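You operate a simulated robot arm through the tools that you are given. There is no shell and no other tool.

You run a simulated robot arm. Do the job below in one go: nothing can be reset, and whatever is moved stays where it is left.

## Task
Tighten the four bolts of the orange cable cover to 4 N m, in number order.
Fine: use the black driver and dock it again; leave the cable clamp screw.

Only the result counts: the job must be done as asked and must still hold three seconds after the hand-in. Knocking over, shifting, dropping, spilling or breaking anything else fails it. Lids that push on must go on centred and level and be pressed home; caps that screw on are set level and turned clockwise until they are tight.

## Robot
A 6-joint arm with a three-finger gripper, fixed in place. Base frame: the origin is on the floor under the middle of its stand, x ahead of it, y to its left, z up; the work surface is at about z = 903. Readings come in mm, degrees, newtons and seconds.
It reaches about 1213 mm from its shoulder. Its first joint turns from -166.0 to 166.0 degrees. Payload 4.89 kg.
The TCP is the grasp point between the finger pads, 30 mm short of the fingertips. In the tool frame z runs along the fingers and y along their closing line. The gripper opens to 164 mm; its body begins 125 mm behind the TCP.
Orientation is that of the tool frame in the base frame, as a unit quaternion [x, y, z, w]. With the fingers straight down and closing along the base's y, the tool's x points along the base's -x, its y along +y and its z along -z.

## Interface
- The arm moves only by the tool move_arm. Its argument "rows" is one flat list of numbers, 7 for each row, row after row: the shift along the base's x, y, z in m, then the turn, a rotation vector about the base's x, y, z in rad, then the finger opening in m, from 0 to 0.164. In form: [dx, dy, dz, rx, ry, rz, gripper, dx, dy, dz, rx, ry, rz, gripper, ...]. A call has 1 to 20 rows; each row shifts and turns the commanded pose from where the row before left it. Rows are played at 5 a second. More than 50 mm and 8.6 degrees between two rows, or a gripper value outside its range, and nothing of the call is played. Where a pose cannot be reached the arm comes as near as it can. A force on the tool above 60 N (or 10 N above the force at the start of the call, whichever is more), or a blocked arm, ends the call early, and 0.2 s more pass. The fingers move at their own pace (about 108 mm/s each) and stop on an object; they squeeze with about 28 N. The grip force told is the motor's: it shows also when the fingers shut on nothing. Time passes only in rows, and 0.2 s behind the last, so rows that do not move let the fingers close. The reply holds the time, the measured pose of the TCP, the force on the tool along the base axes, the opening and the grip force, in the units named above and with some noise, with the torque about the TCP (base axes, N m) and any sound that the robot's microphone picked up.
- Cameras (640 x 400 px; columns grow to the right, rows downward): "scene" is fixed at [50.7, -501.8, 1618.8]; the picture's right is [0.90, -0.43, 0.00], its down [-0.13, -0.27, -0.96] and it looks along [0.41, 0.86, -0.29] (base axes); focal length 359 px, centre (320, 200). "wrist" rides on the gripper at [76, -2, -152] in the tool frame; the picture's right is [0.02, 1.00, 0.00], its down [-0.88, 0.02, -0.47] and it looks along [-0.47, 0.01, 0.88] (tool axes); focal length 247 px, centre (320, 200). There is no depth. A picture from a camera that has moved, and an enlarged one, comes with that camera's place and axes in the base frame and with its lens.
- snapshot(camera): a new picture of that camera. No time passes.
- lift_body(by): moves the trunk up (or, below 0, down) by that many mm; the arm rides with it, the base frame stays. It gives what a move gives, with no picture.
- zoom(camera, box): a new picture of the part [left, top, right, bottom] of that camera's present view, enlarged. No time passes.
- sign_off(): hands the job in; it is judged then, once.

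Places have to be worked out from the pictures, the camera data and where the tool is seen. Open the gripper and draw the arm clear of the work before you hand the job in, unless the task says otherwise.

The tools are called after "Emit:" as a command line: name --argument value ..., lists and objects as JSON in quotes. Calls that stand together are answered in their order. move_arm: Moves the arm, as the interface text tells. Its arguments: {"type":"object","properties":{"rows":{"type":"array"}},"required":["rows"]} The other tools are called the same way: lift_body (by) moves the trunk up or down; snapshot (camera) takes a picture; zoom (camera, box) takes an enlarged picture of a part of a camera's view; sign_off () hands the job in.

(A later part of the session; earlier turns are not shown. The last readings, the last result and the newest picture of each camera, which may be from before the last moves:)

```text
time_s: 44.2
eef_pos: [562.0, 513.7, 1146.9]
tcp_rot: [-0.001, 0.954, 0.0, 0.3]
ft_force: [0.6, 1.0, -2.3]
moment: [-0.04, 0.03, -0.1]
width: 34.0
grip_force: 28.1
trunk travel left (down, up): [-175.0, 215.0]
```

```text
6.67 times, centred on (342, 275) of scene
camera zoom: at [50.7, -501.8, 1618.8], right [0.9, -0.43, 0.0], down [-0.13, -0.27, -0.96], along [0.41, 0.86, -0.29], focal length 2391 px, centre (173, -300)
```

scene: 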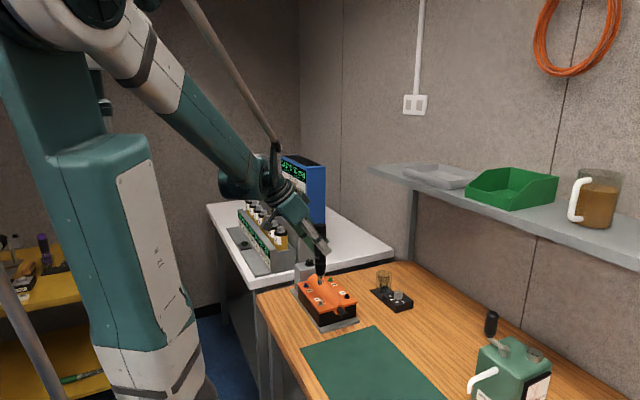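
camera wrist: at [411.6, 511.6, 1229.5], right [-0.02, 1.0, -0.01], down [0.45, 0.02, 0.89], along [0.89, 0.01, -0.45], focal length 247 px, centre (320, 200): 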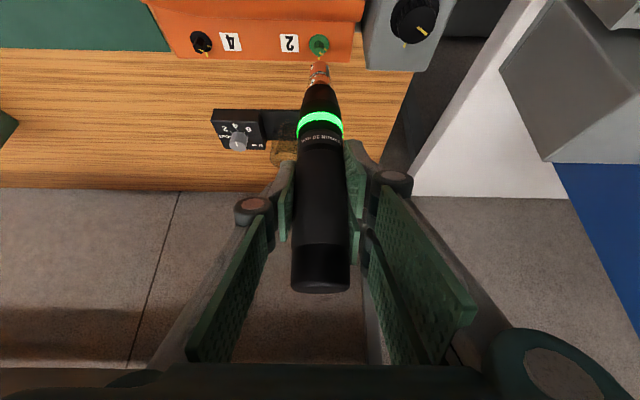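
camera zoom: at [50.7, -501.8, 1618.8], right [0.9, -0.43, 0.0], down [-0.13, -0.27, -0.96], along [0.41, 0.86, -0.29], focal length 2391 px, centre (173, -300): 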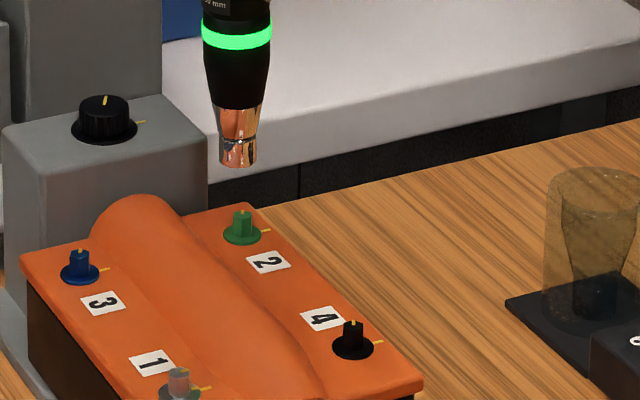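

Bolt 2 is at about (563.8, 509.9); the tip needs roughly (+2.6, −1.45). I'll apply that while lowering 22 mm to just above the head, then recheck.

Emit:
move_arm --rows '[0.0013, -0.0007, -0.006, 0, 0, 0, 0, 0.0013, -0.0007, -0.006, 0, 0, 0, 0, 0, 0, -0.006, 0, 0, 0, 0, 0, 0, -0.004, 0, 0, 0, 0, 0, 0, 0, 0, 0, 0, 0]'

Emit:
zoom --camera "wrist" --box '[280, 0, 360, 100]'

Emit:
zoom --camera "scene" --box '[320, 260, 368, 296]'

```text
time_s: 45.4
eef_pos: [566.6, 510.4, 1125.8]
tcp_rot: [0.0, 0.954, 0.0, 0.301]
ft_force: [0.3, -0.5, -3.0]
moment: [-0.01, 0.01, 0.0]
width: 33.9
grip_force: 27.9
trunk travel left (down, up): [-175.0, 215.0]
```

```text
4.00 times, centred on (320, 50) of wrist
camera zoom: at [415.2, 508.9, 1207.0], right [-0.02, 1.0, -0.01], down [0.45, 0.02, 0.89], along [0.89, 0.01, -0.45], focal length 988 px, centre (320, 800)
```

zoom: 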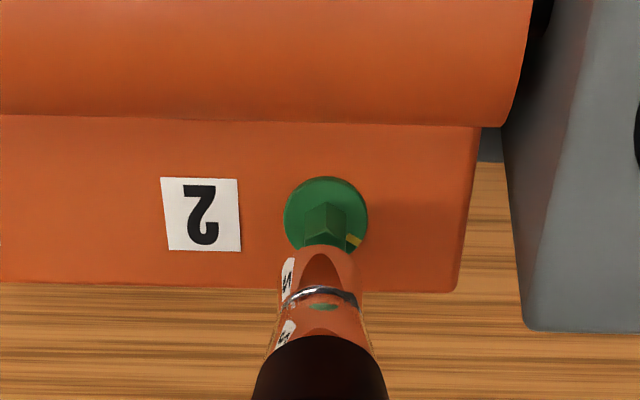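

```text
11.11 times, centred on (344, 278) of scene
camera zoom: at [50.7, -501.8, 1618.8], right [0.9, -0.43, 0.0], down [-0.13, -0.27, -0.96], along [0.41, 0.86, -0.29], focal length 3985 px, centre (53, -667)
```

zoom: 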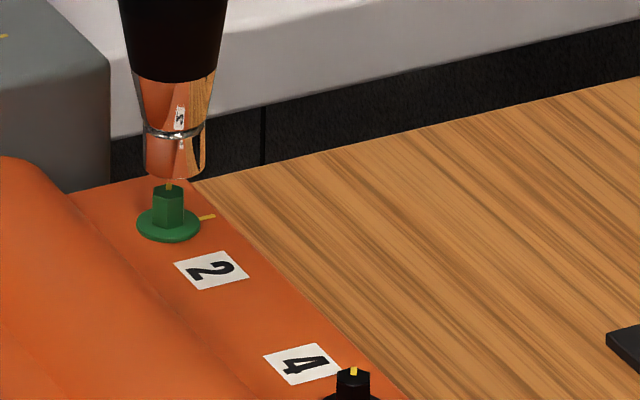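

The tip overshot: it now needs about (−0.8, +1.4). I'll correct at this height and recheck.

Emit:
move_arm --rows '[-0.0004, 0.0007, 0, 0, 0, 0, 0, -0.0004, 0.0007, 0, 0, 0, 0, 0, 0, 0, 0, 0, 0, 0, 0]'

Emit:
zoom --camera "wrist" --box '[280, 0, 360, 100]'

Emit:
zoom --camera "scene" --box '[320, 260, 368, 296]'

```text
time_s: 46.2
eef_pos: [564.8, 511.1, 1125.6]
tcp_rot: [-0.002, 0.954, 0.001, 0.3]
ft_force: [0.4, -0.1, -2.7]
moment: [0.02, 0.06, 0.0]
width: 33.8
grip_force: 28.0
trunk travel left (down, up): [-175.0, 215.0]
```

```text
4.00 times, centred on (320, 50) of wrist
camera zoom: at [414.2, 510.6, 1207.0], right [-0.02, 1.0, -0.01], down [0.45, 0.02, 0.89], along [0.89, 0.01, -0.45], focal length 988 px, centre (320, 800)
```

zoom: 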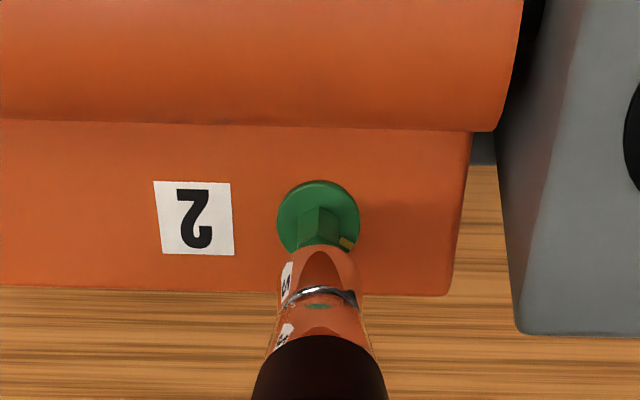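

```text
11.11 times, centred on (344, 278) of scene
camera zoom: at [50.7, -501.8, 1618.8], right [0.9, -0.43, 0.0], down [-0.13, -0.27, -0.96], along [0.41, 0.86, -0.29], focal length 3985 px, centre (53, -667)
```

zoom: 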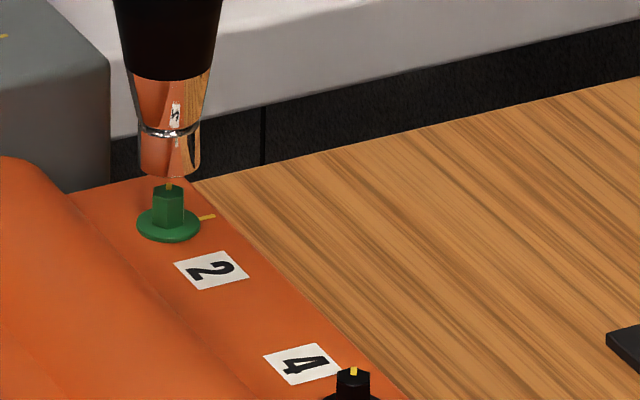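

Both views agree to within 0.4 mm. I'll descend 9 mm to start engaging and check again.

Emit:
move_arm --rows '[0, -0.0003, -0.002, 0, 0, 0, 0, 0, 0, -0.002, 0, 0, 0, 0, 0, 0, -0.0015, 0, 0, 0, 0, 0, 0, -0.0015, 0, 0, 0, 0, 0, 0, -0.0015, 0, 0, 0, 0, 0, 0, 0, 0, 0, 0, 0]'

Emit:
zoom --camera "wrist" --box '[280, 0, 360, 100]'

Emit:
zoom --camera "scene" --box '[320, 260, 368, 296]'

```text
time_s: 47.6
eef_pos: [565.4, 510.2, 1115.9]
tcp_rot: [-0.001, 0.954, 0.0, 0.3]
ft_force: [-0.3, 0.1, -2.3]
moment: [-0.02, 0.0, 0.03]
width: 33.9
grip_force: 28.3
trunk travel left (down, up): [-175.0, 215.0]
```

```text
4.00 times, centred on (320, 50) of wrist
camera zoom: at [414.5, 509.8, 1198.3], right [-0.02, 1.0, -0.01], down [0.45, 0.02, 0.89], along [0.89, 0.01, -0.45], focal length 988 px, centre (320, 800)
```

zoom: 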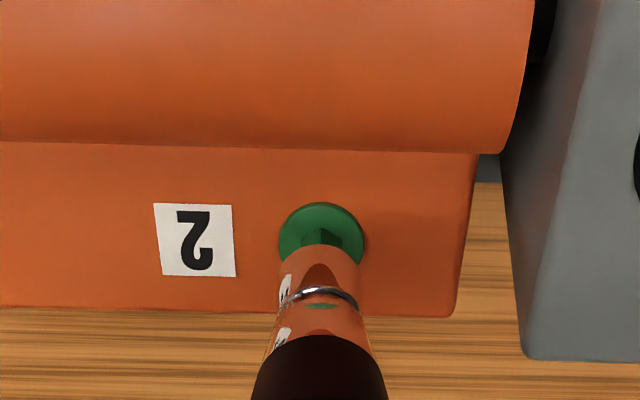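

```text
11.11 times, centred on (344, 278) of scene
camera zoom: at [50.7, -501.8, 1618.8], right [0.9, -0.43, 0.0], down [-0.13, -0.27, -0.96], along [0.41, 0.86, -0.29], focal length 3985 px, centre (53, -667)
```

zoom: 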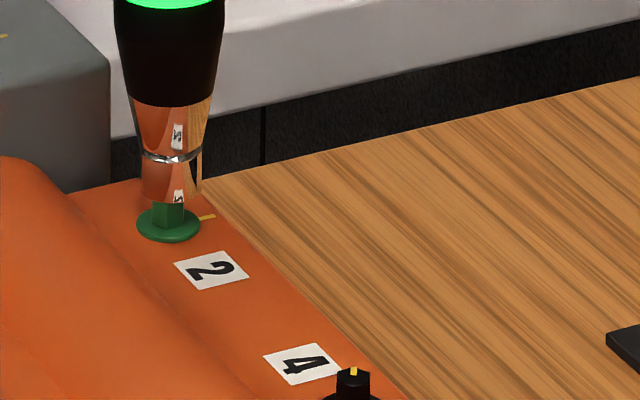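

Offsets are about (−0.4, +0.3). I'll correct slightly and lower 7 mm.

Emit:
move_arm --rows '[-0.0003, 0.0002, -0.001, 0, 0, 0, 0, 0, 0, -0.0015, 0, 0, 0, 0, 0, 0, -0.0015, 0, 0, 0, 0, 0, 0, -0.0015, 0, 0, 0, 0, 0, 0, -0.0015, 0, 0, 0, 0, 0, 0, 0, 0, 0, 0, 0]'

Emit:
zoom --camera "wrist" --box '[280, 0, 360, 100]'

Emit:
zoom --camera "scene" --box '[320, 260, 368, 296]'

```text
time_s: 49.0
eef_pos: [564.6, 511.8, 1109.7]
tcp_rot: [0.0, 0.954, 0.0, 0.301]
ft_force: [0.5, -0.1, -2.9]
moment: [0.01, 0.01, 0.02]
width: 34.0
grip_force: 27.4
trunk travel left (down, up): [-175.0, 215.0]
```

```text
4.00 times, centred on (320, 50) of wrist
camera zoom: at [414.1, 509.6, 1191.0], right [-0.02, 1.0, -0.01], down [0.45, 0.02, 0.89], along [0.89, 0.01, -0.45], focal length 988 px, centre (320, 800)
```

zoom: 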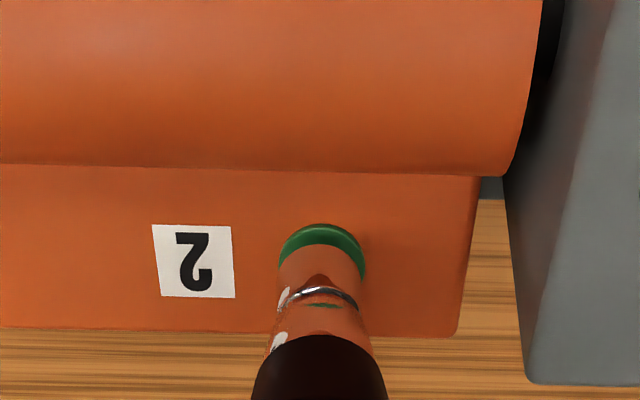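

```text
11.11 times, centred on (344, 278) of scene
camera zoom: at [50.7, -501.8, 1618.8], right [0.9, -0.43, 0.0], down [-0.13, -0.27, -0.96], along [0.41, 0.86, -0.29], focal length 3985 px, centre (53, -667)
```

zoom: 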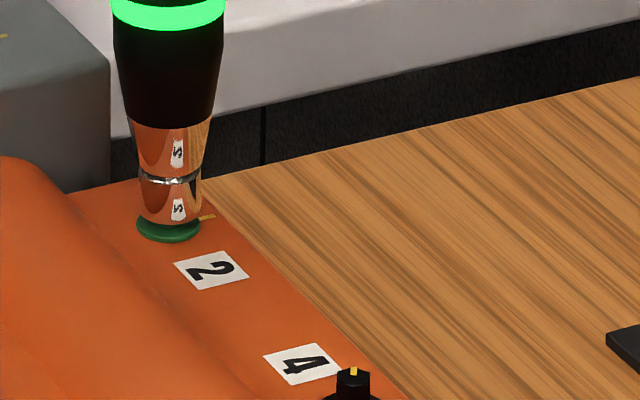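

The socket is over bolt 2. I'll press down another 6 mm in 1 mm steps, as on bolt 1, and hold for a second.

Emit:
move_arm --rows '[0, 0, -0.001, 0, 0, 0, 0, 0, 0, -0.001, 0, 0, 0, 0, 0, 0, -0.001, 0, 0, 0, 0, 0, 0, -0.001, 0, 0, 0, 0, 0, 0, -0.001, 0, 0, 0, 0, 0, 0, -0.001, 0, 0, 0, 0, 0, 0, 0, 0, 0, 0, 0, 0, 0, 0, 0, 0, 0, 0, 0, 0, 0, 0, 0, 0, 0]'

Emit:
zoom --camera "scene" --box '[310, 245, 374, 305]'

Emit:
zoom --camera "wrist" --box '[280, 0, 360, 100]'

```text
time_s: 51.0
eef_pos: [564.3, 513.3, 1105.8]
tcp_rot: [0.0, 0.953, 0.0, 0.302]
ft_force: [3.2, 3.3, 15.7]
moment: [0.43, -0.32, -0.03]
width: 33.7
grip_force: 27.9
trunk travel left (down, up): [-175.0, 215.0]
```

```text
6.67 times, centred on (342, 275) of scene
camera zoom: at [50.7, -501.8, 1618.8], right [0.9, -0.43, 0.0], down [-0.13, -0.27, -0.96], along [0.41, 0.86, -0.29], focal length 2391 px, centre (173, -300)
```

zoom: 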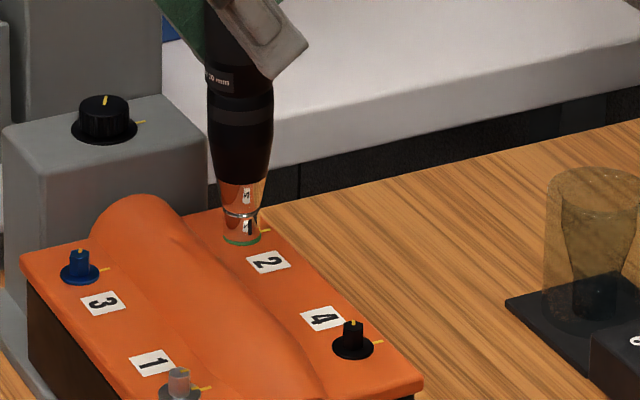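

```text
4.00 times, centred on (320, 50) of wrist
camera zoom: at [413.6, 510.5, 1186.0], right [-0.02, 1.0, -0.01], down [0.45, 0.02, 0.89], along [0.89, 0.01, -0.45], focal length 988 px, centre (320, 800)
```

zoom: 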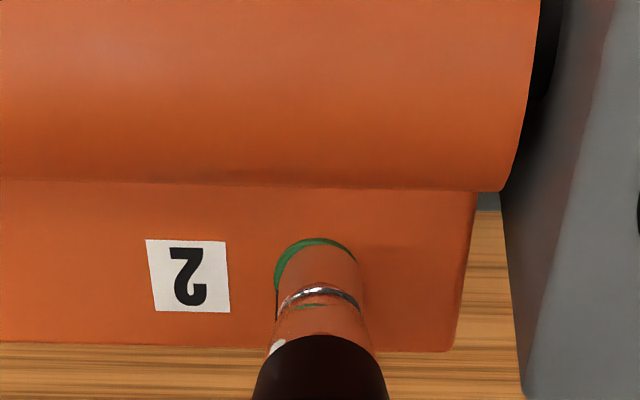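

Contact is 16 N and the ring went off, so it's engaged on a new bolt but not pressed enough to run. I'll press about 1.5 mm more with a −0.4 mm y correction and hold.

Emit:
move_arm --rows '[0.0002, -0.0004, -0.0007, 0, 0, 0, 0, 0, 0, -0.0008, 0, 0, 0, 0, 0, 0, 0, 0, 0, 0, 0, 0, 0, 0, 0, 0, 0, 0, 0, 0, 0, 0, 0, 0, 0]'

Emit:
zoom --camera "scene" --box '[310, 245, 374, 305]'

```text
time_s: 52.2
eef_pos: [564.4, 511.8, 1104.4]
tcp_rot: [0.0, 0.954, 0.0, 0.301]
ft_force: [2.7, 2.1, 35.4]
moment: [0.38, -0.25, 0.0]
width: 33.8
grip_force: 27.6
trunk travel left (down, up): [-175.0, 215.0]
```

```text
6.67 times, centred on (342, 275) of scene
camera zoom: at [50.7, -501.8, 1618.8], right [0.9, -0.43, 0.0], down [-0.13, -0.27, -0.96], along [0.41, 0.86, -0.29], focal length 2391 px, centre (173, -300)
```

zoom: 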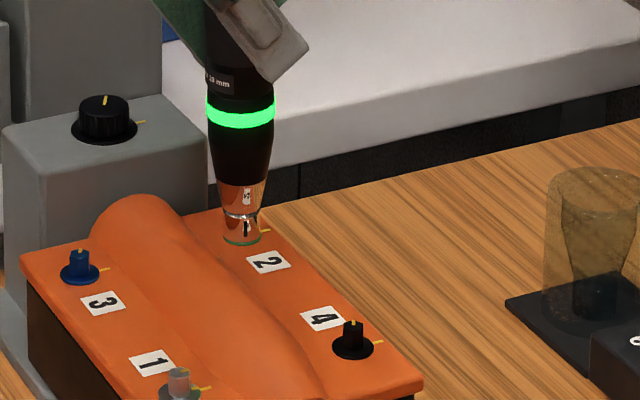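

Green ring on at 35 N. I'll lift off and check bolt 2's mark.

Emit:
move_arm --rows '[0, 0, 0.003, 0, 0, 0, 0, 0, 0, 0.006, 0, 0, 0, 0, 0, 0, 0.01, 0, 0, 0, 0, 0, 0, 0.015, 0, 0, 0, 0, 0, 0, 0.015, 0, 0, 0, 0, 0, 0, 0, 0, 0, 0, 0]'

Emit:
zoom --camera "wrist" --box '[280, 0, 360, 100]'

Emit:
zoom --camera "scene" --box '[310, 245, 374, 305]'

```text
time_s: 53.6
eef_pos: [563.5, 512.0, 1152.9]
tcp_rot: [0.0, 0.954, 0.0, 0.301]
ft_force: [-0.4, 0.1, -3.0]
moment: [0.02, -0.02, 0.01]
width: 33.8
grip_force: 27.8
trunk travel left (down, up): [-175.0, 215.0]
```

```text
4.00 times, centred on (320, 50) of wrist
camera zoom: at [412.7, 510.4, 1233.3], right [-0.02, 1.0, -0.01], down [0.45, 0.02, 0.89], along [0.89, 0.01, -0.45], focal length 988 px, centre (320, 800)
```

zoom: 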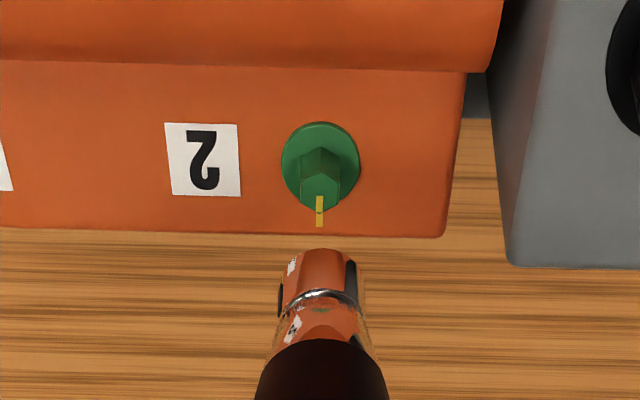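

```text
6.67 times, centred on (342, 275) of scene
camera zoom: at [50.7, -501.8, 1618.8], right [0.9, -0.43, 0.0], down [-0.13, -0.27, -0.96], along [0.41, 0.86, -0.29], focal length 2391 px, centre (173, -300)
```

zoom: 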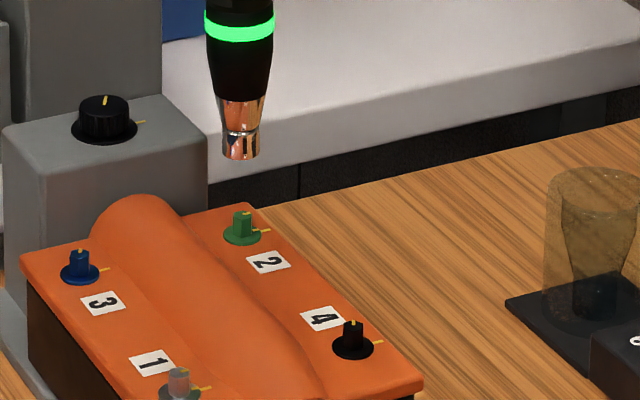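

Bolt 2's mark lines up too. Next, bolt 3 (blue): shift −92.3 mm in x with extra height over the tube, then come down to a hover.

Emit:
move_arm --rows '[0, 0, 0.015, 0, 0, 0, 0, -0.0308, -0.0001, 0, 0, 0, 0, 0, -0.0308, -0.0001, 0, 0, 0, 0, 0, -0.0307, -0.0001, 0, 0, 0, 0, 0, 0, 0, -0.02, 0, 0, 0, 0, 0, 0, -0.015, 0, 0, 0, 0, 0, 0, 0, 0, 0, 0, 0]'

Emit:
zoom --camera "wrist" --box '[280, 0, 360, 100]'

Emit:
zoom --camera "scene" --box '[290, 255, 338, 291]'

```text
time_s: 55.2
eef_pos: [474.0, 511.1, 1130.7]
tcp_rot: [-0.001, 0.954, 0.001, 0.301]
ft_force: [0.1, 1.0, -3.3]
moment: [-0.04, 0.05, -0.06]
width: 33.8
grip_force: 27.9
trunk travel left (down, up): [-175.0, 215.0]
```

```text
4.00 times, centred on (320, 50) of wrist
camera zoom: at [323.4, 508.1, 1213.1], right [-0.02, 1.0, -0.01], down [0.45, 0.02, 0.89], along [0.89, 0.01, -0.45], focal length 988 px, centre (320, 800)
```

zoom: 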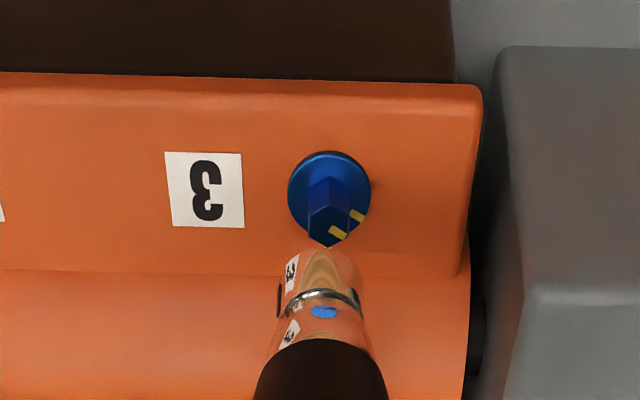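

```text
11.11 times, centred on (314, 273) of scene
camera zoom: at [50.7, -501.8, 1618.8], right [0.9, -0.43, 0.0], down [-0.13, -0.27, -0.96], along [0.41, 0.86, -0.29], focal length 3985 px, centre (387, -611)
```

zoom: 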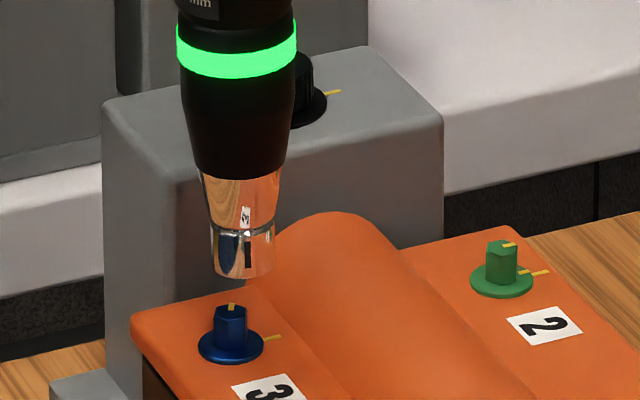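

Bolt 3 is at about (469.6, 510.0); the tip needs about (−3.2, +1.95). I'll correct and lower 7 mm.

Emit:
move_arm --rows '[-0.0016, 0.001, 0, 0, 0, 0, 0, -0.0016, 0.00095, -0.003, 0, 0, 0, 0, 0, 0, -0.004, 0, 0, 0, 0, 0, 0, 0, 0, 0, 0, 0]'

Emit:
zoom --camera "wrist" --box '[280, 0, 360, 100]'

Emit:
zoom --camera "scene" --box '[290, 255, 338, 291]'

```text
time_s: 56.2
eef_pos: [470.9, 511.8, 1125.4]
tcp_rot: [-0.001, 0.954, 0.0, 0.301]
ft_force: [0.1, 0.1, -1.9]
moment: [-0.01, -0.04, -0.02]
width: 33.6
grip_force: 28.2
trunk travel left (down, up): [-175.0, 215.0]
```

```text
4.00 times, centred on (320, 50) of wrist
camera zoom: at [319.0, 510.2, 1206.7], right [-0.02, 1.0, -0.01], down [0.45, 0.02, 0.89], along [0.89, 0.01, -0.45], focal length 988 px, centre (320, 800)
```

zoom: 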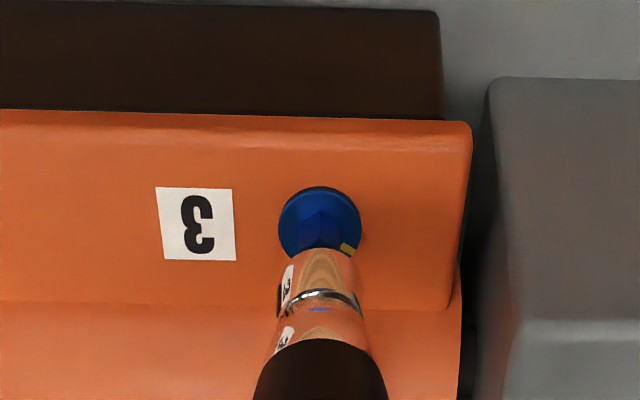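

```text
11.11 times, centred on (314, 273) of scene
camera zoom: at [50.7, -501.8, 1618.8], right [0.9, -0.43, 0.0], down [-0.13, -0.27, -0.96], along [0.41, 0.86, -0.29], focal length 3985 px, centre (387, -611)
```

zoom: 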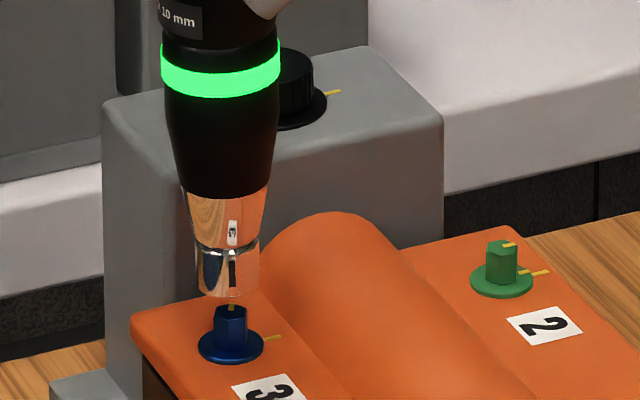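

Offsets are small now (about +0.4, −0.2 by direct comparison). I'll descend 9 mm and recheck.

Emit:
move_arm --rows '[0.0004, -0.0002, -0.002, 0, 0, 0, 0, 0, 0, -0.002, 0, 0, 0, 0, 0, 0, -0.002, 0, 0, 0, 0, 0, 0, -0.002, 0, 0, 0, 0, 0, 0, -0.0015, 0, 0, 0, 0, 0, 0, 0, 0, 0, 0, 0]'

Emit:
zoom --camera "wrist" --box '[280, 0, 360, 100]'

Emit:
zoom --camera "scene" --box '[290, 255, 338, 291]'

```text
time_s: 57.6
eef_pos: [468.2, 512.3, 1115.4]
tcp_rot: [-0.001, 0.954, 0.0, 0.301]
ft_force: [0.4, -0.7, -3.3]
moment: [-0.01, -0.01, 0.03]
width: 33.8
grip_force: 27.9
trunk travel left (down, up): [-175.0, 215.0]
```

```text
4.00 times, centred on (320, 50) of wrist
camera zoom: at [319.4, 510.9, 1196.9], right [-0.02, 1.0, -0.01], down [0.45, 0.02, 0.89], along [0.89, 0.01, -0.45], focal length 988 px, centre (320, 800)
```

zoom: 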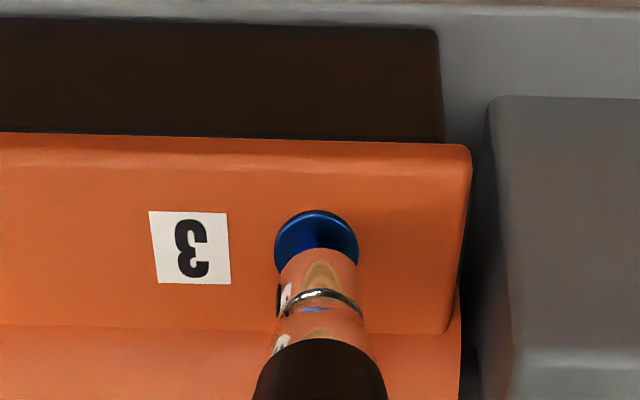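

```text
11.11 times, centred on (314, 273) of scene
camera zoom: at [50.7, -501.8, 1618.8], right [0.9, -0.43, 0.0], down [-0.13, -0.27, -0.96], along [0.41, 0.86, -0.29], focal length 3985 px, centre (387, -611)
```

zoom: 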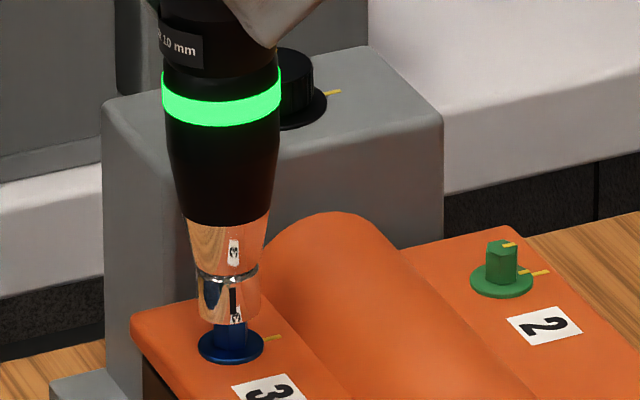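

The socket is starting over bolt 3 with about −1 mm needed in y. I'll correct that and lower 5 mm.

Emit:
move_arm --rows '[-0.0001, -0.0005, 0, 0, 0, 0, 0, -0.0001, -0.0004, -0.001, 0, 0, 0, 0, 0, 0, -0.0015, 0, 0, 0, 0, 0, 0, -0.0015, 0, 0, 0, 0, 0, 0, -0.001, 0, 0, 0, 0, 0, 0, 0, 0, 0, 0, 0]'

Emit:
zoom --camera "wrist" --box '[280, 0, 360, 100]'

Emit:
zoom --camera "scene" --box '[290, 255, 338, 291]'

```text
time_s: 59.0
eef_pos: [469.7, 510.4, 1111.0]
tcp_rot: [0.0, 0.954, 0.0, 0.301]
ft_force: [0.3, 0.0, -3.9]
moment: [0.0, 0.01, 0.05]
width: 33.8
grip_force: 28.2
trunk travel left (down, up): [-175.0, 215.0]
```

```text
4.00 times, centred on (320, 50) of wrist
camera zoom: at [318.9, 509.7, 1191.9], right [-0.02, 1.0, -0.01], down [0.45, 0.02, 0.89], along [0.89, 0.01, -0.45], focal length 988 px, centre (320, 800)
```

zoom: 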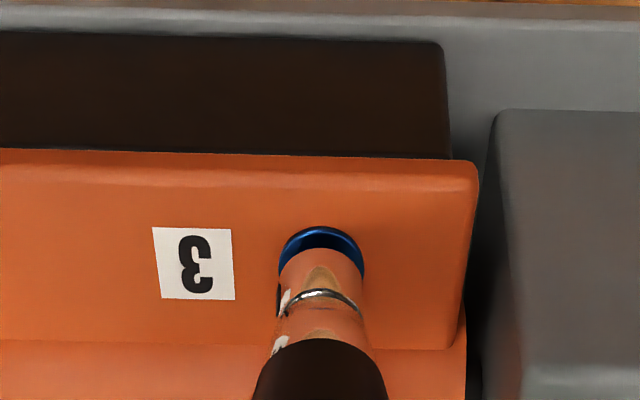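

```text
11.11 times, centred on (314, 273) of scene
camera zoom: at [50.7, -501.8, 1618.8], right [0.9, -0.43, 0.0], down [-0.13, -0.27, -0.96], along [0.41, 0.86, -0.29], focal length 3985 px, centre (387, -611)
```

zoom: 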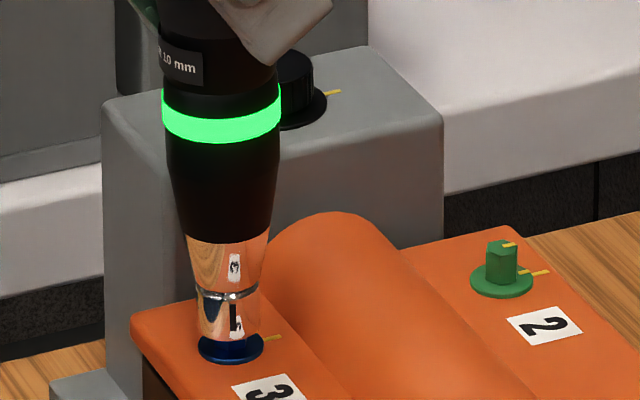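

Well aligned. I'll press down 7 mm in 1 mm steps and hold.

Emit:
move_arm --rows '[0, 0, -0.001, 0, 0, 0, 0, 0, 0, -0.001, 0, 0, 0, 0, 0, 0, -0.001, 0, 0, 0, 0, 0, 0, -0.001, 0, 0, 0, 0, 0, 0, -0.001, 0, 0, 0, 0, 0, 0, -0.001, 0, 0, 0, 0, 0, 0, -0.001, 0, 0, 0, 0, 0, 0, 0, 0, 0, 0, 0, 0, 0, 0, 0, 0, 0, 0]'

Emit:
zoom --camera "scene" --box '[290, 255, 338, 291]'

Emit:
zoom --camera "wrist" --box '[280, 0, 360, 100]'

```text
time_s: 61.0
eef_pos: [468.8, 512.8, 1104.2]
tcp_rot: [0.0, 0.953, 0.0, 0.301]
ft_force: [0.9, 4.8, 20.9]
moment: [0.62, -0.01, -0.07]
width: 33.5
grip_force: 28.1
trunk travel left (down, up): [-175.0, 215.0]
```

```text
11.11 times, centred on (314, 273) of scene
camera zoom: at [50.7, -501.8, 1618.8], right [0.9, -0.43, 0.0], down [-0.13, -0.27, -0.96], along [0.41, 0.86, -0.29], focal length 3985 px, centre (387, -611)
```

zoom: 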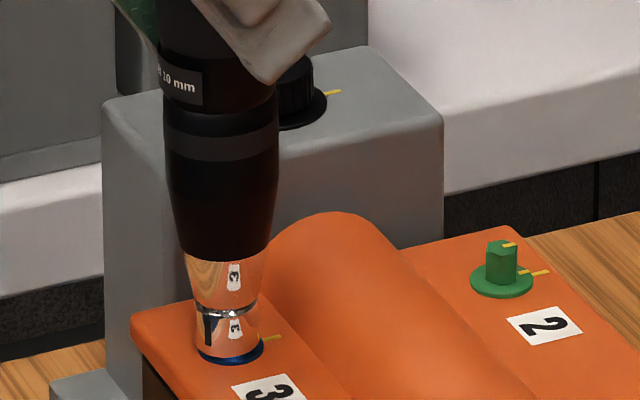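

```text
4.00 times, centred on (320, 50) of wrist
camera zoom: at [318.9, 510.2, 1185.1], right [-0.02, 1.0, -0.01], down [0.45, 0.02, 0.89], along [0.89, 0.01, -0.45], focal length 988 px, centre (320, 800)
```

zoom: 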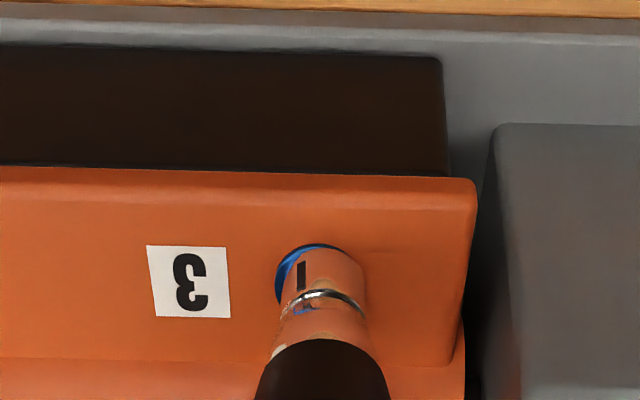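

Pressed at 21 N, ring off, with a slight sideways lean to +y. I'll ease −0.7 mm in y and press 1.2 mm more, then hold.

Emit:
move_arm --rows '[0, -0.0007, 0, 0, 0, 0, 0, 0, 0, -0.0006, 0, 0, 0, 0, 0, 0, -0.0006, 0, 0, 0, 0, 0, 0, 0, 0, 0, 0, 0, 0, 0, 0, 0, 0, 0, 0, 0, 0, 0, 0, 0, 0, 0]'

Emit:
zoom --camera "scene" --box '[290, 255, 338, 291]'

Emit:
zoom --camera "wrist" --box '[280, 0, 360, 100]'

```text
time_s: 62.4
eef_pos: [470.4, 511.4, 1103.3]
tcp_rot: [0.0, 0.953, -0.001, 0.302]
ft_force: [3.7, 3.2, 34.9]
moment: [0.36, -0.26, 0.02]
width: 33.9
grip_force: 28.4
trunk travel left (down, up): [-175.0, 215.0]
```

```text
11.11 times, centred on (314, 273) of scene
camera zoom: at [50.7, -501.8, 1618.8], right [0.9, -0.43, 0.0], down [-0.13, -0.27, -0.96], along [0.41, 0.86, -0.29], focal length 3985 px, centre (387, -611)
```

zoom: 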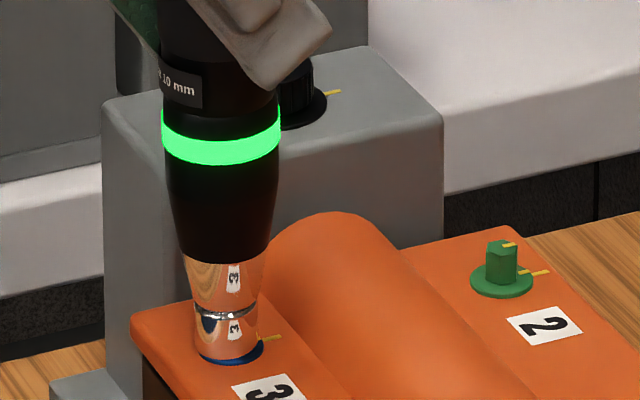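

```text
4.00 times, centred on (320, 50) of wrist
camera zoom: at [318.3, 508.9, 1184.0], right [-0.02, 1.0, -0.01], down [0.45, 0.02, 0.89], along [0.89, 0.01, -0.45], focal length 988 px, centre (320, 800)
```

zoom: 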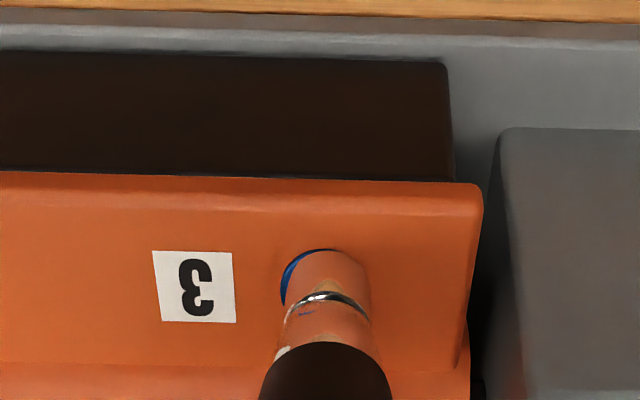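

Green on bolt 3 at 35 N. I'll lift off and check its mark.

Emit:
move_arm --rows '[0, 0, 0.003, 0, 0, 0, 0, 0, 0, 0.006, 0, 0, 0, 0, 0, 0, 0.01, 0, 0, 0, 0, 0, 0, 0.015, 0, 0, 0, 0, 0, 0, 0.015, 0, 0, 0, 0, 0, 0, 0, 0, 0, 0, 0]'

Emit:
zoom --camera "wrist" --box '[280, 0, 360, 100]'

Emit:
zoom --camera "scene" --box '[290, 245, 354, 305]'

Emit:
snapshot --camera "wrist"

```text
time_s: 63.8
eef_pos: [469.8, 510.4, 1152.3]
tcp_rot: [0.0, 0.954, -0.001, 0.301]
ft_force: [-0.5, 0.0, -3.6]
moment: [-0.01, 0.0, 0.01]
width: 33.6
grip_force: 28.2
trunk travel left (down, up): [-175.0, 215.0]
```

```text
4.00 times, centred on (320, 50) of wrist
camera zoom: at [319.8, 508.5, 1233.4], right [-0.02, 1.0, -0.01], down [0.45, 0.02, 0.89], along [0.89, 0.01, -0.45], focal length 988 px, centre (320, 800)
```

zoom: 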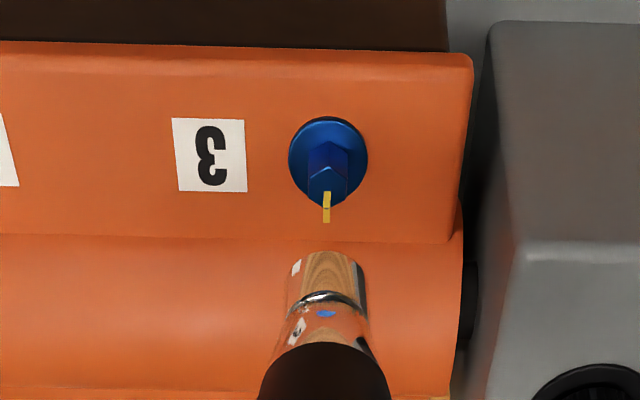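

```text
6.67 times, centred on (322, 275) of scene
camera zoom: at [50.7, -501.8, 1618.8], right [0.9, -0.43, 0.0], down [-0.13, -0.27, -0.96], along [0.41, 0.86, -0.29], focal length 2391 px, centre (307, -300)
```

zoom: 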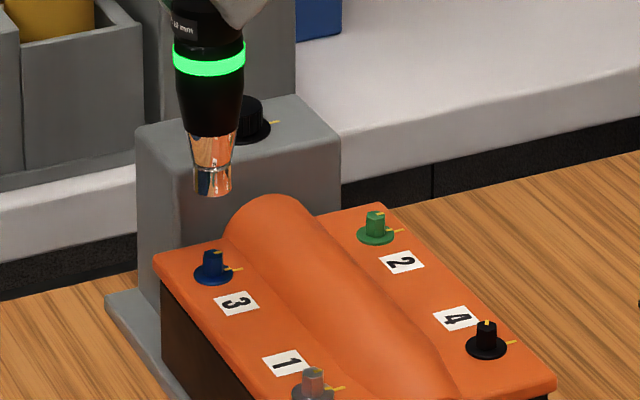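

```text
taken
camera wrist: at [319.8, 508.5, 1233.4], right [-0.02, 1.0, -0.01], down [0.45, 0.02, 0.89], along [0.89, 0.01, -0.45], focal length 247 px, centre (320, 200)
```

wrist: 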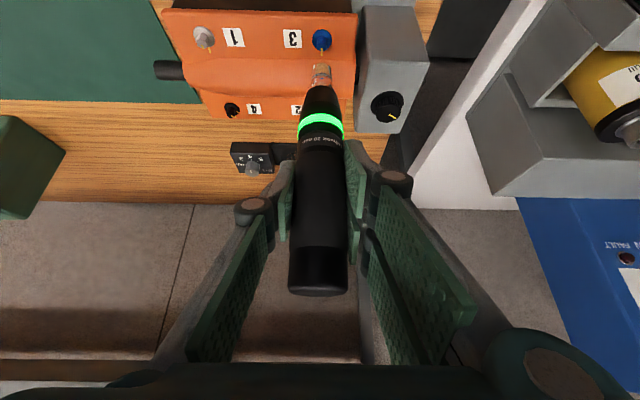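

Bolt 3's mark is aligned. Last is bolt 4 (black): I'll shift (+93.7, −120) with extra height over the tube and come down to a hover.

Emit:
move_arm --rows '[0, 0, 0.015, 0, 0, 0, 0, 0.0234, -0.03, 0, 0, 0, 0, 0, 0.0234, -0.03, 0, 0, 0, 0, 0, 0.0234, -0.03, 0, 0, 0, 0, 0, 0.0235, -0.03, 0, 0, 0, 0, 0, 0, 0, -0.02, 0, 0, 0, 0, 0, 0, -0.015, 0, 0, 0, 0, 0, 0, 0, 0, 0, 0, 0]'

Emit:
zoom --camera "wrist" --box '[280, 0, 360, 100]'

Emit:
zoom --camera "scene" --box '[325, 265, 373, 301]'

```text
time_s: 65.6
eef_pos: [563.3, 391.8, 1131.2]
tcp_rot: [0.0, 0.954, 0.0, 0.301]
ft_force: [0.7, -0.2, -2.6]
moment: [-0.01, 0.04, -0.01]
width: 33.8
grip_force: 28.1
trunk travel left (down, up): [-175.0, 215.0]
```

```text
4.00 times, centred on (320, 50) of wrist
camera zoom: at [412.0, 390.4, 1214.1], right [-0.02, 1.0, -0.01], down [0.45, 0.02, 0.89], along [0.89, 0.01, -0.45], focal length 988 px, centre (320, 800)
```

zoom: 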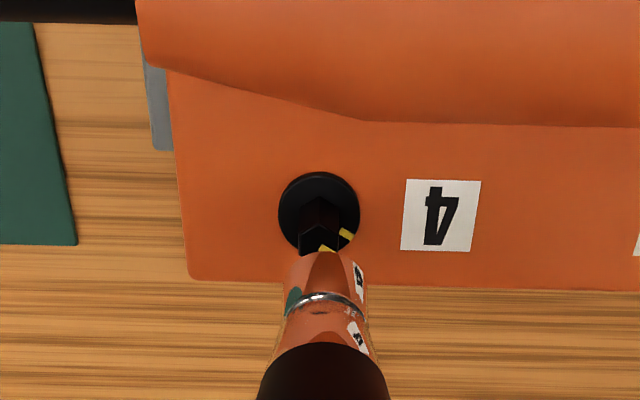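

```text
11.11 times, centred on (349, 283) of scene
camera zoom: at [50.7, -501.8, 1618.8], right [0.9, -0.43, 0.0], down [-0.13, -0.27, -0.96], along [0.41, 0.86, -0.29], focal length 3985 px, centre (-2, -722)
```

zoom: 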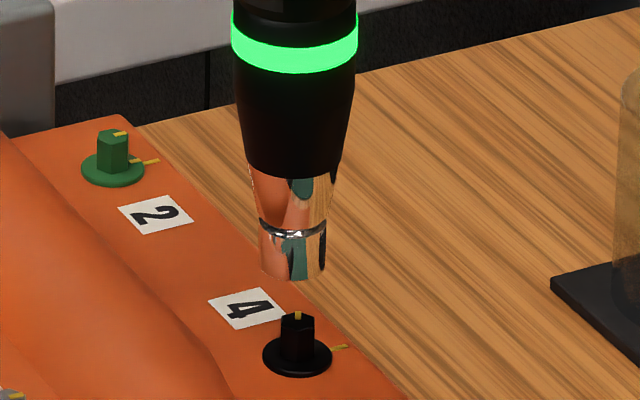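

Bolt 4 needs about (+1.4, −1.6). I'll correct and lower 7 mm.

Emit:
move_arm --rows '[0.0007, -0.0008, 0, 0, 0, 0, 0, 0.0007, -0.0008, -0.003, 0, 0, 0, 0, 0, 0, -0.004, 0, 0, 0, 0, 0, 0, 0, 0, 0, 0, 0]'

Emit:
zoom --camera "wrist" --box '[280, 0, 360, 100]'

Emit:
zoom --camera "scene" --box '[325, 265, 373, 301]'

```text
time_s: 66.6
eef_pos: [564.6, 390.0, 1123.5]
tcp_rot: [0.0, 0.954, 0.0, 0.301]
ft_force: [0.2, 1.3, -3.0]
moment: [-0.01, 0.03, 0.01]
width: 34.0
grip_force: 28.1
trunk travel left (down, up): [-175.0, 215.0]
```

```text
4.00 times, centred on (320, 50) of wrist
camera zoom: at [414.1, 387.7, 1205.2], right [-0.02, 1.0, -0.01], down [0.45, 0.02, 0.89], along [0.89, 0.01, -0.45], focal length 988 px, centre (320, 800)
```

zoom: 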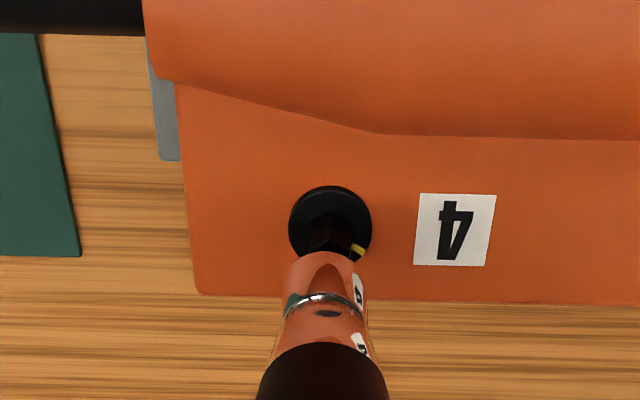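

```text
11.11 times, centred on (349, 283) of scene
camera zoom: at [50.7, -501.8, 1618.8], right [0.9, -0.43, 0.0], down [-0.13, -0.27, -0.96], along [0.41, 0.86, -0.29], focal length 3985 px, centre (-2, -722)
```

zoom: 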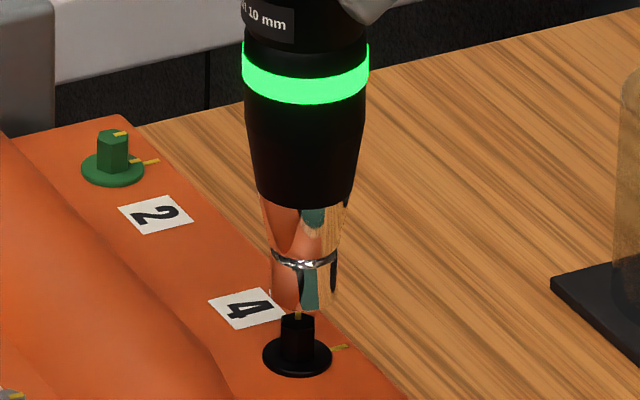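

Overshot; now it needs about (−1.1, +1.2). I'll correct at this height and recheck.

Emit:
move_arm --rows '[-0.0005, 0.0006, 0, 0, 0, 0, 0, -0.0006, 0.0006, 0, 0, 0, 0, 0, 0, 0, 0, 0, 0, 0, 0]'

Emit:
zoom --camera "wrist" --box '[280, 0, 360, 100]'

Emit:
zoom --camera "scene" --box '[325, 265, 373, 301]'

```text
time_s: 67.4
eef_pos: [562.4, 392.0, 1124.1]
tcp_rot: [-0.001, 0.954, 0.0, 0.301]
ft_force: [0.1, -0.1, -2.8]
moment: [0.0, 0.02, 0.03]
width: 33.7
grip_force: 28.2
trunk travel left (down, up): [-175.0, 215.0]
```

```text
4.00 times, centred on (320, 50) of wrist
camera zoom: at [412.7, 389.4, 1205.0], right [-0.02, 1.0, -0.01], down [0.45, 0.02, 0.89], along [0.89, 0.01, -0.45], focal length 988 px, centre (320, 800)
```

zoom: 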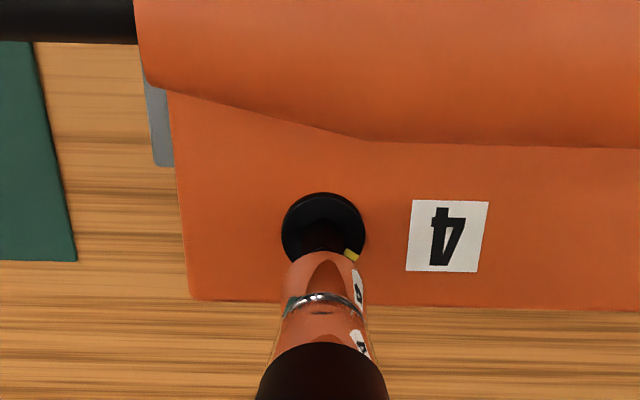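

```text
11.11 times, centred on (349, 283) of scene
camera zoom: at [50.7, -501.8, 1618.8], right [0.9, -0.43, 0.0], down [-0.13, -0.27, -0.96], along [0.41, 0.86, -0.29], focal length 3985 px, centre (-2, -722)
```

zoom: 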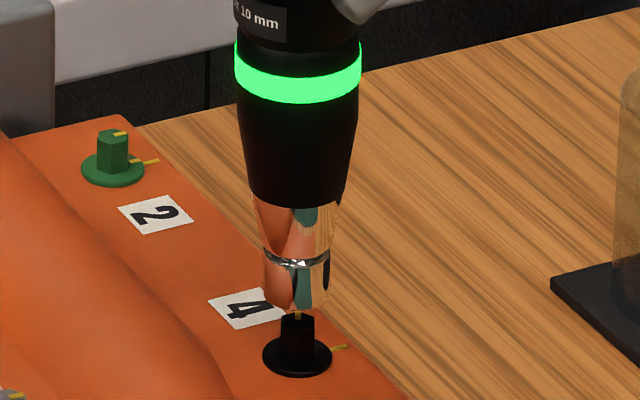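

Aligned to about 0.5 mm. I'll add the small correction and lower 9 mm.

Emit:
move_arm --rows '[0.0004, -0.0003, -0.002, 0, 0, 0, 0, 0, 0, -0.002, 0, 0, 0, 0, 0, 0, -0.002, 0, 0, 0, 0, 0, 0, -0.002, 0, 0, 0, 0, 0, 0, -0.001, 0, 0, 0, 0, 0, 0, 0, 0, 0, 0, 0]'

Emit:
zoom --camera "wrist" --box '[280, 0, 360, 100]'

Emit:
zoom --camera "scene" --box '[325, 265, 373, 301]'

```text
time_s: 68.8
eef_pos: [563.8, 391.1, 1115.8]
tcp_rot: [-0.001, 0.954, 0.0, 0.3]
ft_force: [-0.5, -0.1, -3.5]
moment: [-0.03, 0.01, 0.0]
width: 33.9
grip_force: 28.1
trunk travel left (down, up): [-175.0, 215.0]
```

```text
4.00 times, centred on (320, 50) of wrist
camera zoom: at [412.8, 388.3, 1197.1], right [-0.02, 1.0, -0.01], down [0.45, 0.02, 0.89], along [0.89, 0.01, -0.45], focal length 988 px, centre (320, 800)
```

zoom: 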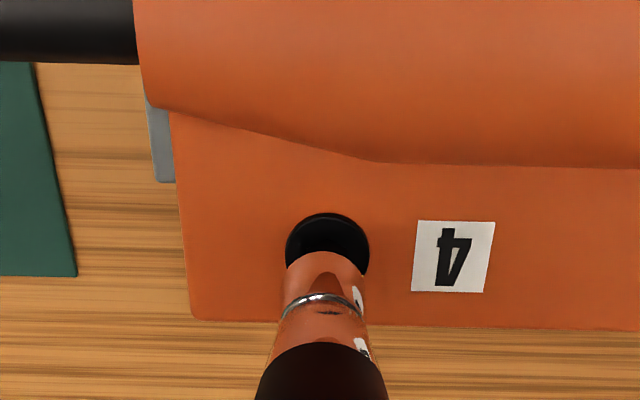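

```text
11.11 times, centred on (349, 283) of scene
camera zoom: at [50.7, -501.8, 1618.8], right [0.9, -0.43, 0.0], down [-0.13, -0.27, -0.96], along [0.41, 0.86, -0.29], focal length 3985 px, centre (-2, -722)
```

zoom: 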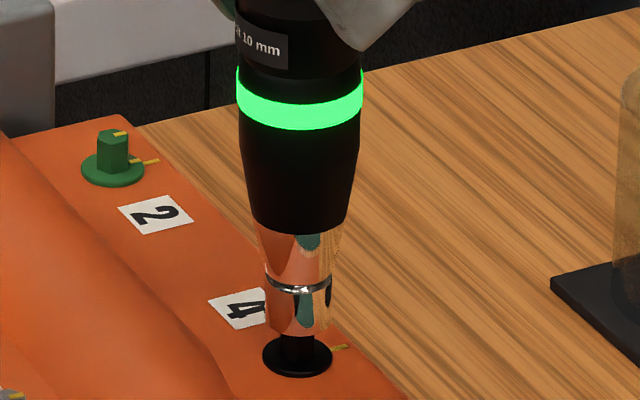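

Aligned to 0.5 mm and starting over the head. I'll lower 5 mm more with a +0.4 mm y correction.

Emit:
move_arm --rows '[0.0001, 0.0004, -0.001, 0, 0, 0, 0, 0, 0, -0.0015, 0, 0, 0, 0, 0, 0, -0.0015, 0, 0, 0, 0, 0, 0, -0.001, 0, 0, 0, 0, 0, 0, 0, 0, 0, 0, 0]'

Emit:
zoom --camera "wrist" --box '[280, 0, 360, 100]'

Emit:
zoom --camera "scene" --box '[325, 265, 373, 301]'

```text
time_s: 70.0
eef_pos: [563.3, 391.1, 1110.3]
tcp_rot: [0.0, 0.954, -0.001, 0.301]
ft_force: [0.1, -0.5, -3.7]
moment: [0.0, 0.0, -0.01]
width: 33.9
grip_force: 27.9
trunk travel left (down, up): [-175.0, 215.0]
```

```text
4.00 times, centred on (320, 50) of wrist
camera zoom: at [412.3, 388.5, 1191.8], right [-0.02, 1.0, -0.01], down [0.45, 0.02, 0.89], along [0.89, 0.01, -0.45], focal length 988 px, centre (320, 800)
```

zoom: 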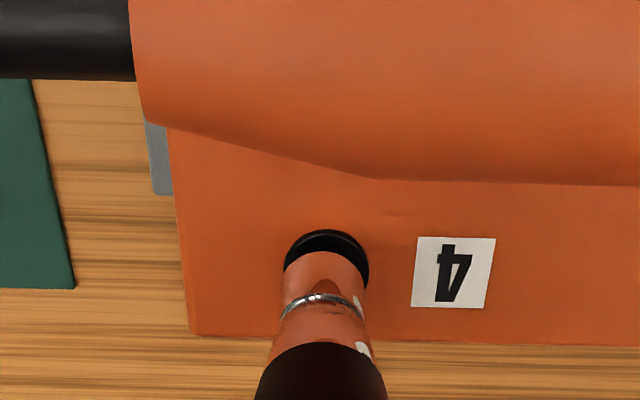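

```text
11.11 times, centred on (349, 283) of scene
camera zoom: at [50.7, -501.8, 1618.8], right [0.9, -0.43, 0.0], down [-0.13, -0.27, -0.96], along [0.41, 0.86, -0.29], focal length 3985 px, centre (-2, -722)
```

zoom: 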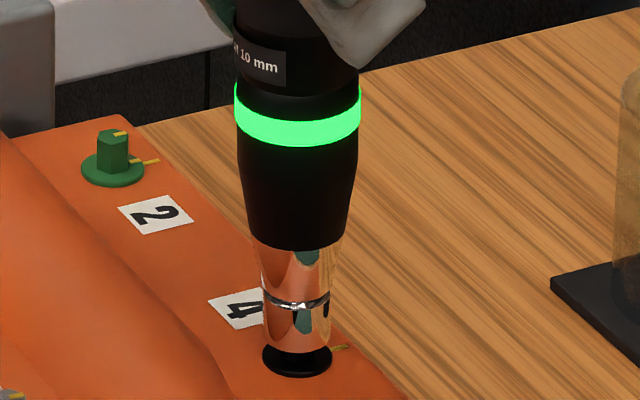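

On the head. I'll press 7.5 mm in small steps and hold for the driver to run.

Emit:
move_arm --rows '[0, 0, -0.001, 0, 0, 0, 0, 0, 0, -0.001, 0, 0, 0, 0, 0, 0, -0.001, 0, 0, 0, 0, 0, 0, -0.001, 0, 0, 0, 0, 0, 0, -0.001, 0, 0, 0, 0, 0, 0, -0.001, 0, 0, 0, 0, 0, 0, -0.001, 0, 0, 0, 0, 0, 0, -0.0005, 0, 0, 0, 0, 0, 0, 0, 0, 0, 0, 0, 0, 0, 0, 0, 0, 0, 0, 0, 0, 0, 0, 0, 0, 0]'

Emit:
zoom --camera "scene" --box '[325, 265, 373, 301]'

Emit:
zoom --camera "wrist" --box '[280, 0, 360, 100]'

```text
time_s: 72.4
eef_pos: [564.7, 389.4, 1102.5]
tcp_rot: [0.0, 0.953, 0.0, 0.301]
ft_force: [-0.3, 2.9, 14.5]
moment: [0.47, -0.01, -0.05]
width: 34.0
grip_force: 27.9
trunk travel left (down, up): [-175.0, 215.0]
```

```text
11.11 times, centred on (349, 283) of scene
camera zoom: at [50.7, -501.8, 1618.8], right [0.9, -0.43, 0.0], down [-0.13, -0.27, -0.96], along [0.41, 0.86, -0.29], focal length 3985 px, centre (-2, -722)
```

zoom: 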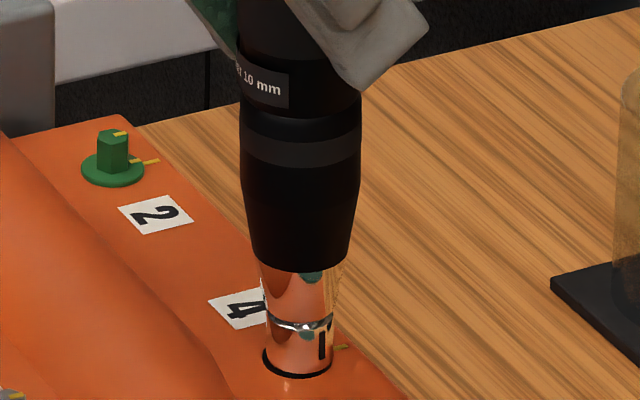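

```text
4.00 times, centred on (320, 50) of wrist
camera zoom: at [413.5, 388.6, 1184.4], right [-0.02, 1.0, -0.01], down [0.45, 0.02, 0.89], along [0.89, 0.01, -0.45], focal length 988 px, centre (320, 800)
```

zoom: 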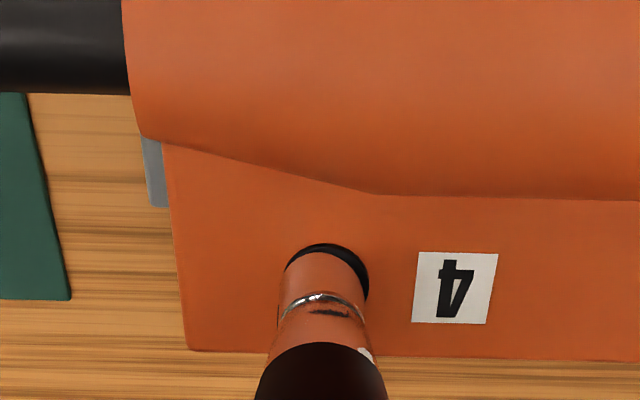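

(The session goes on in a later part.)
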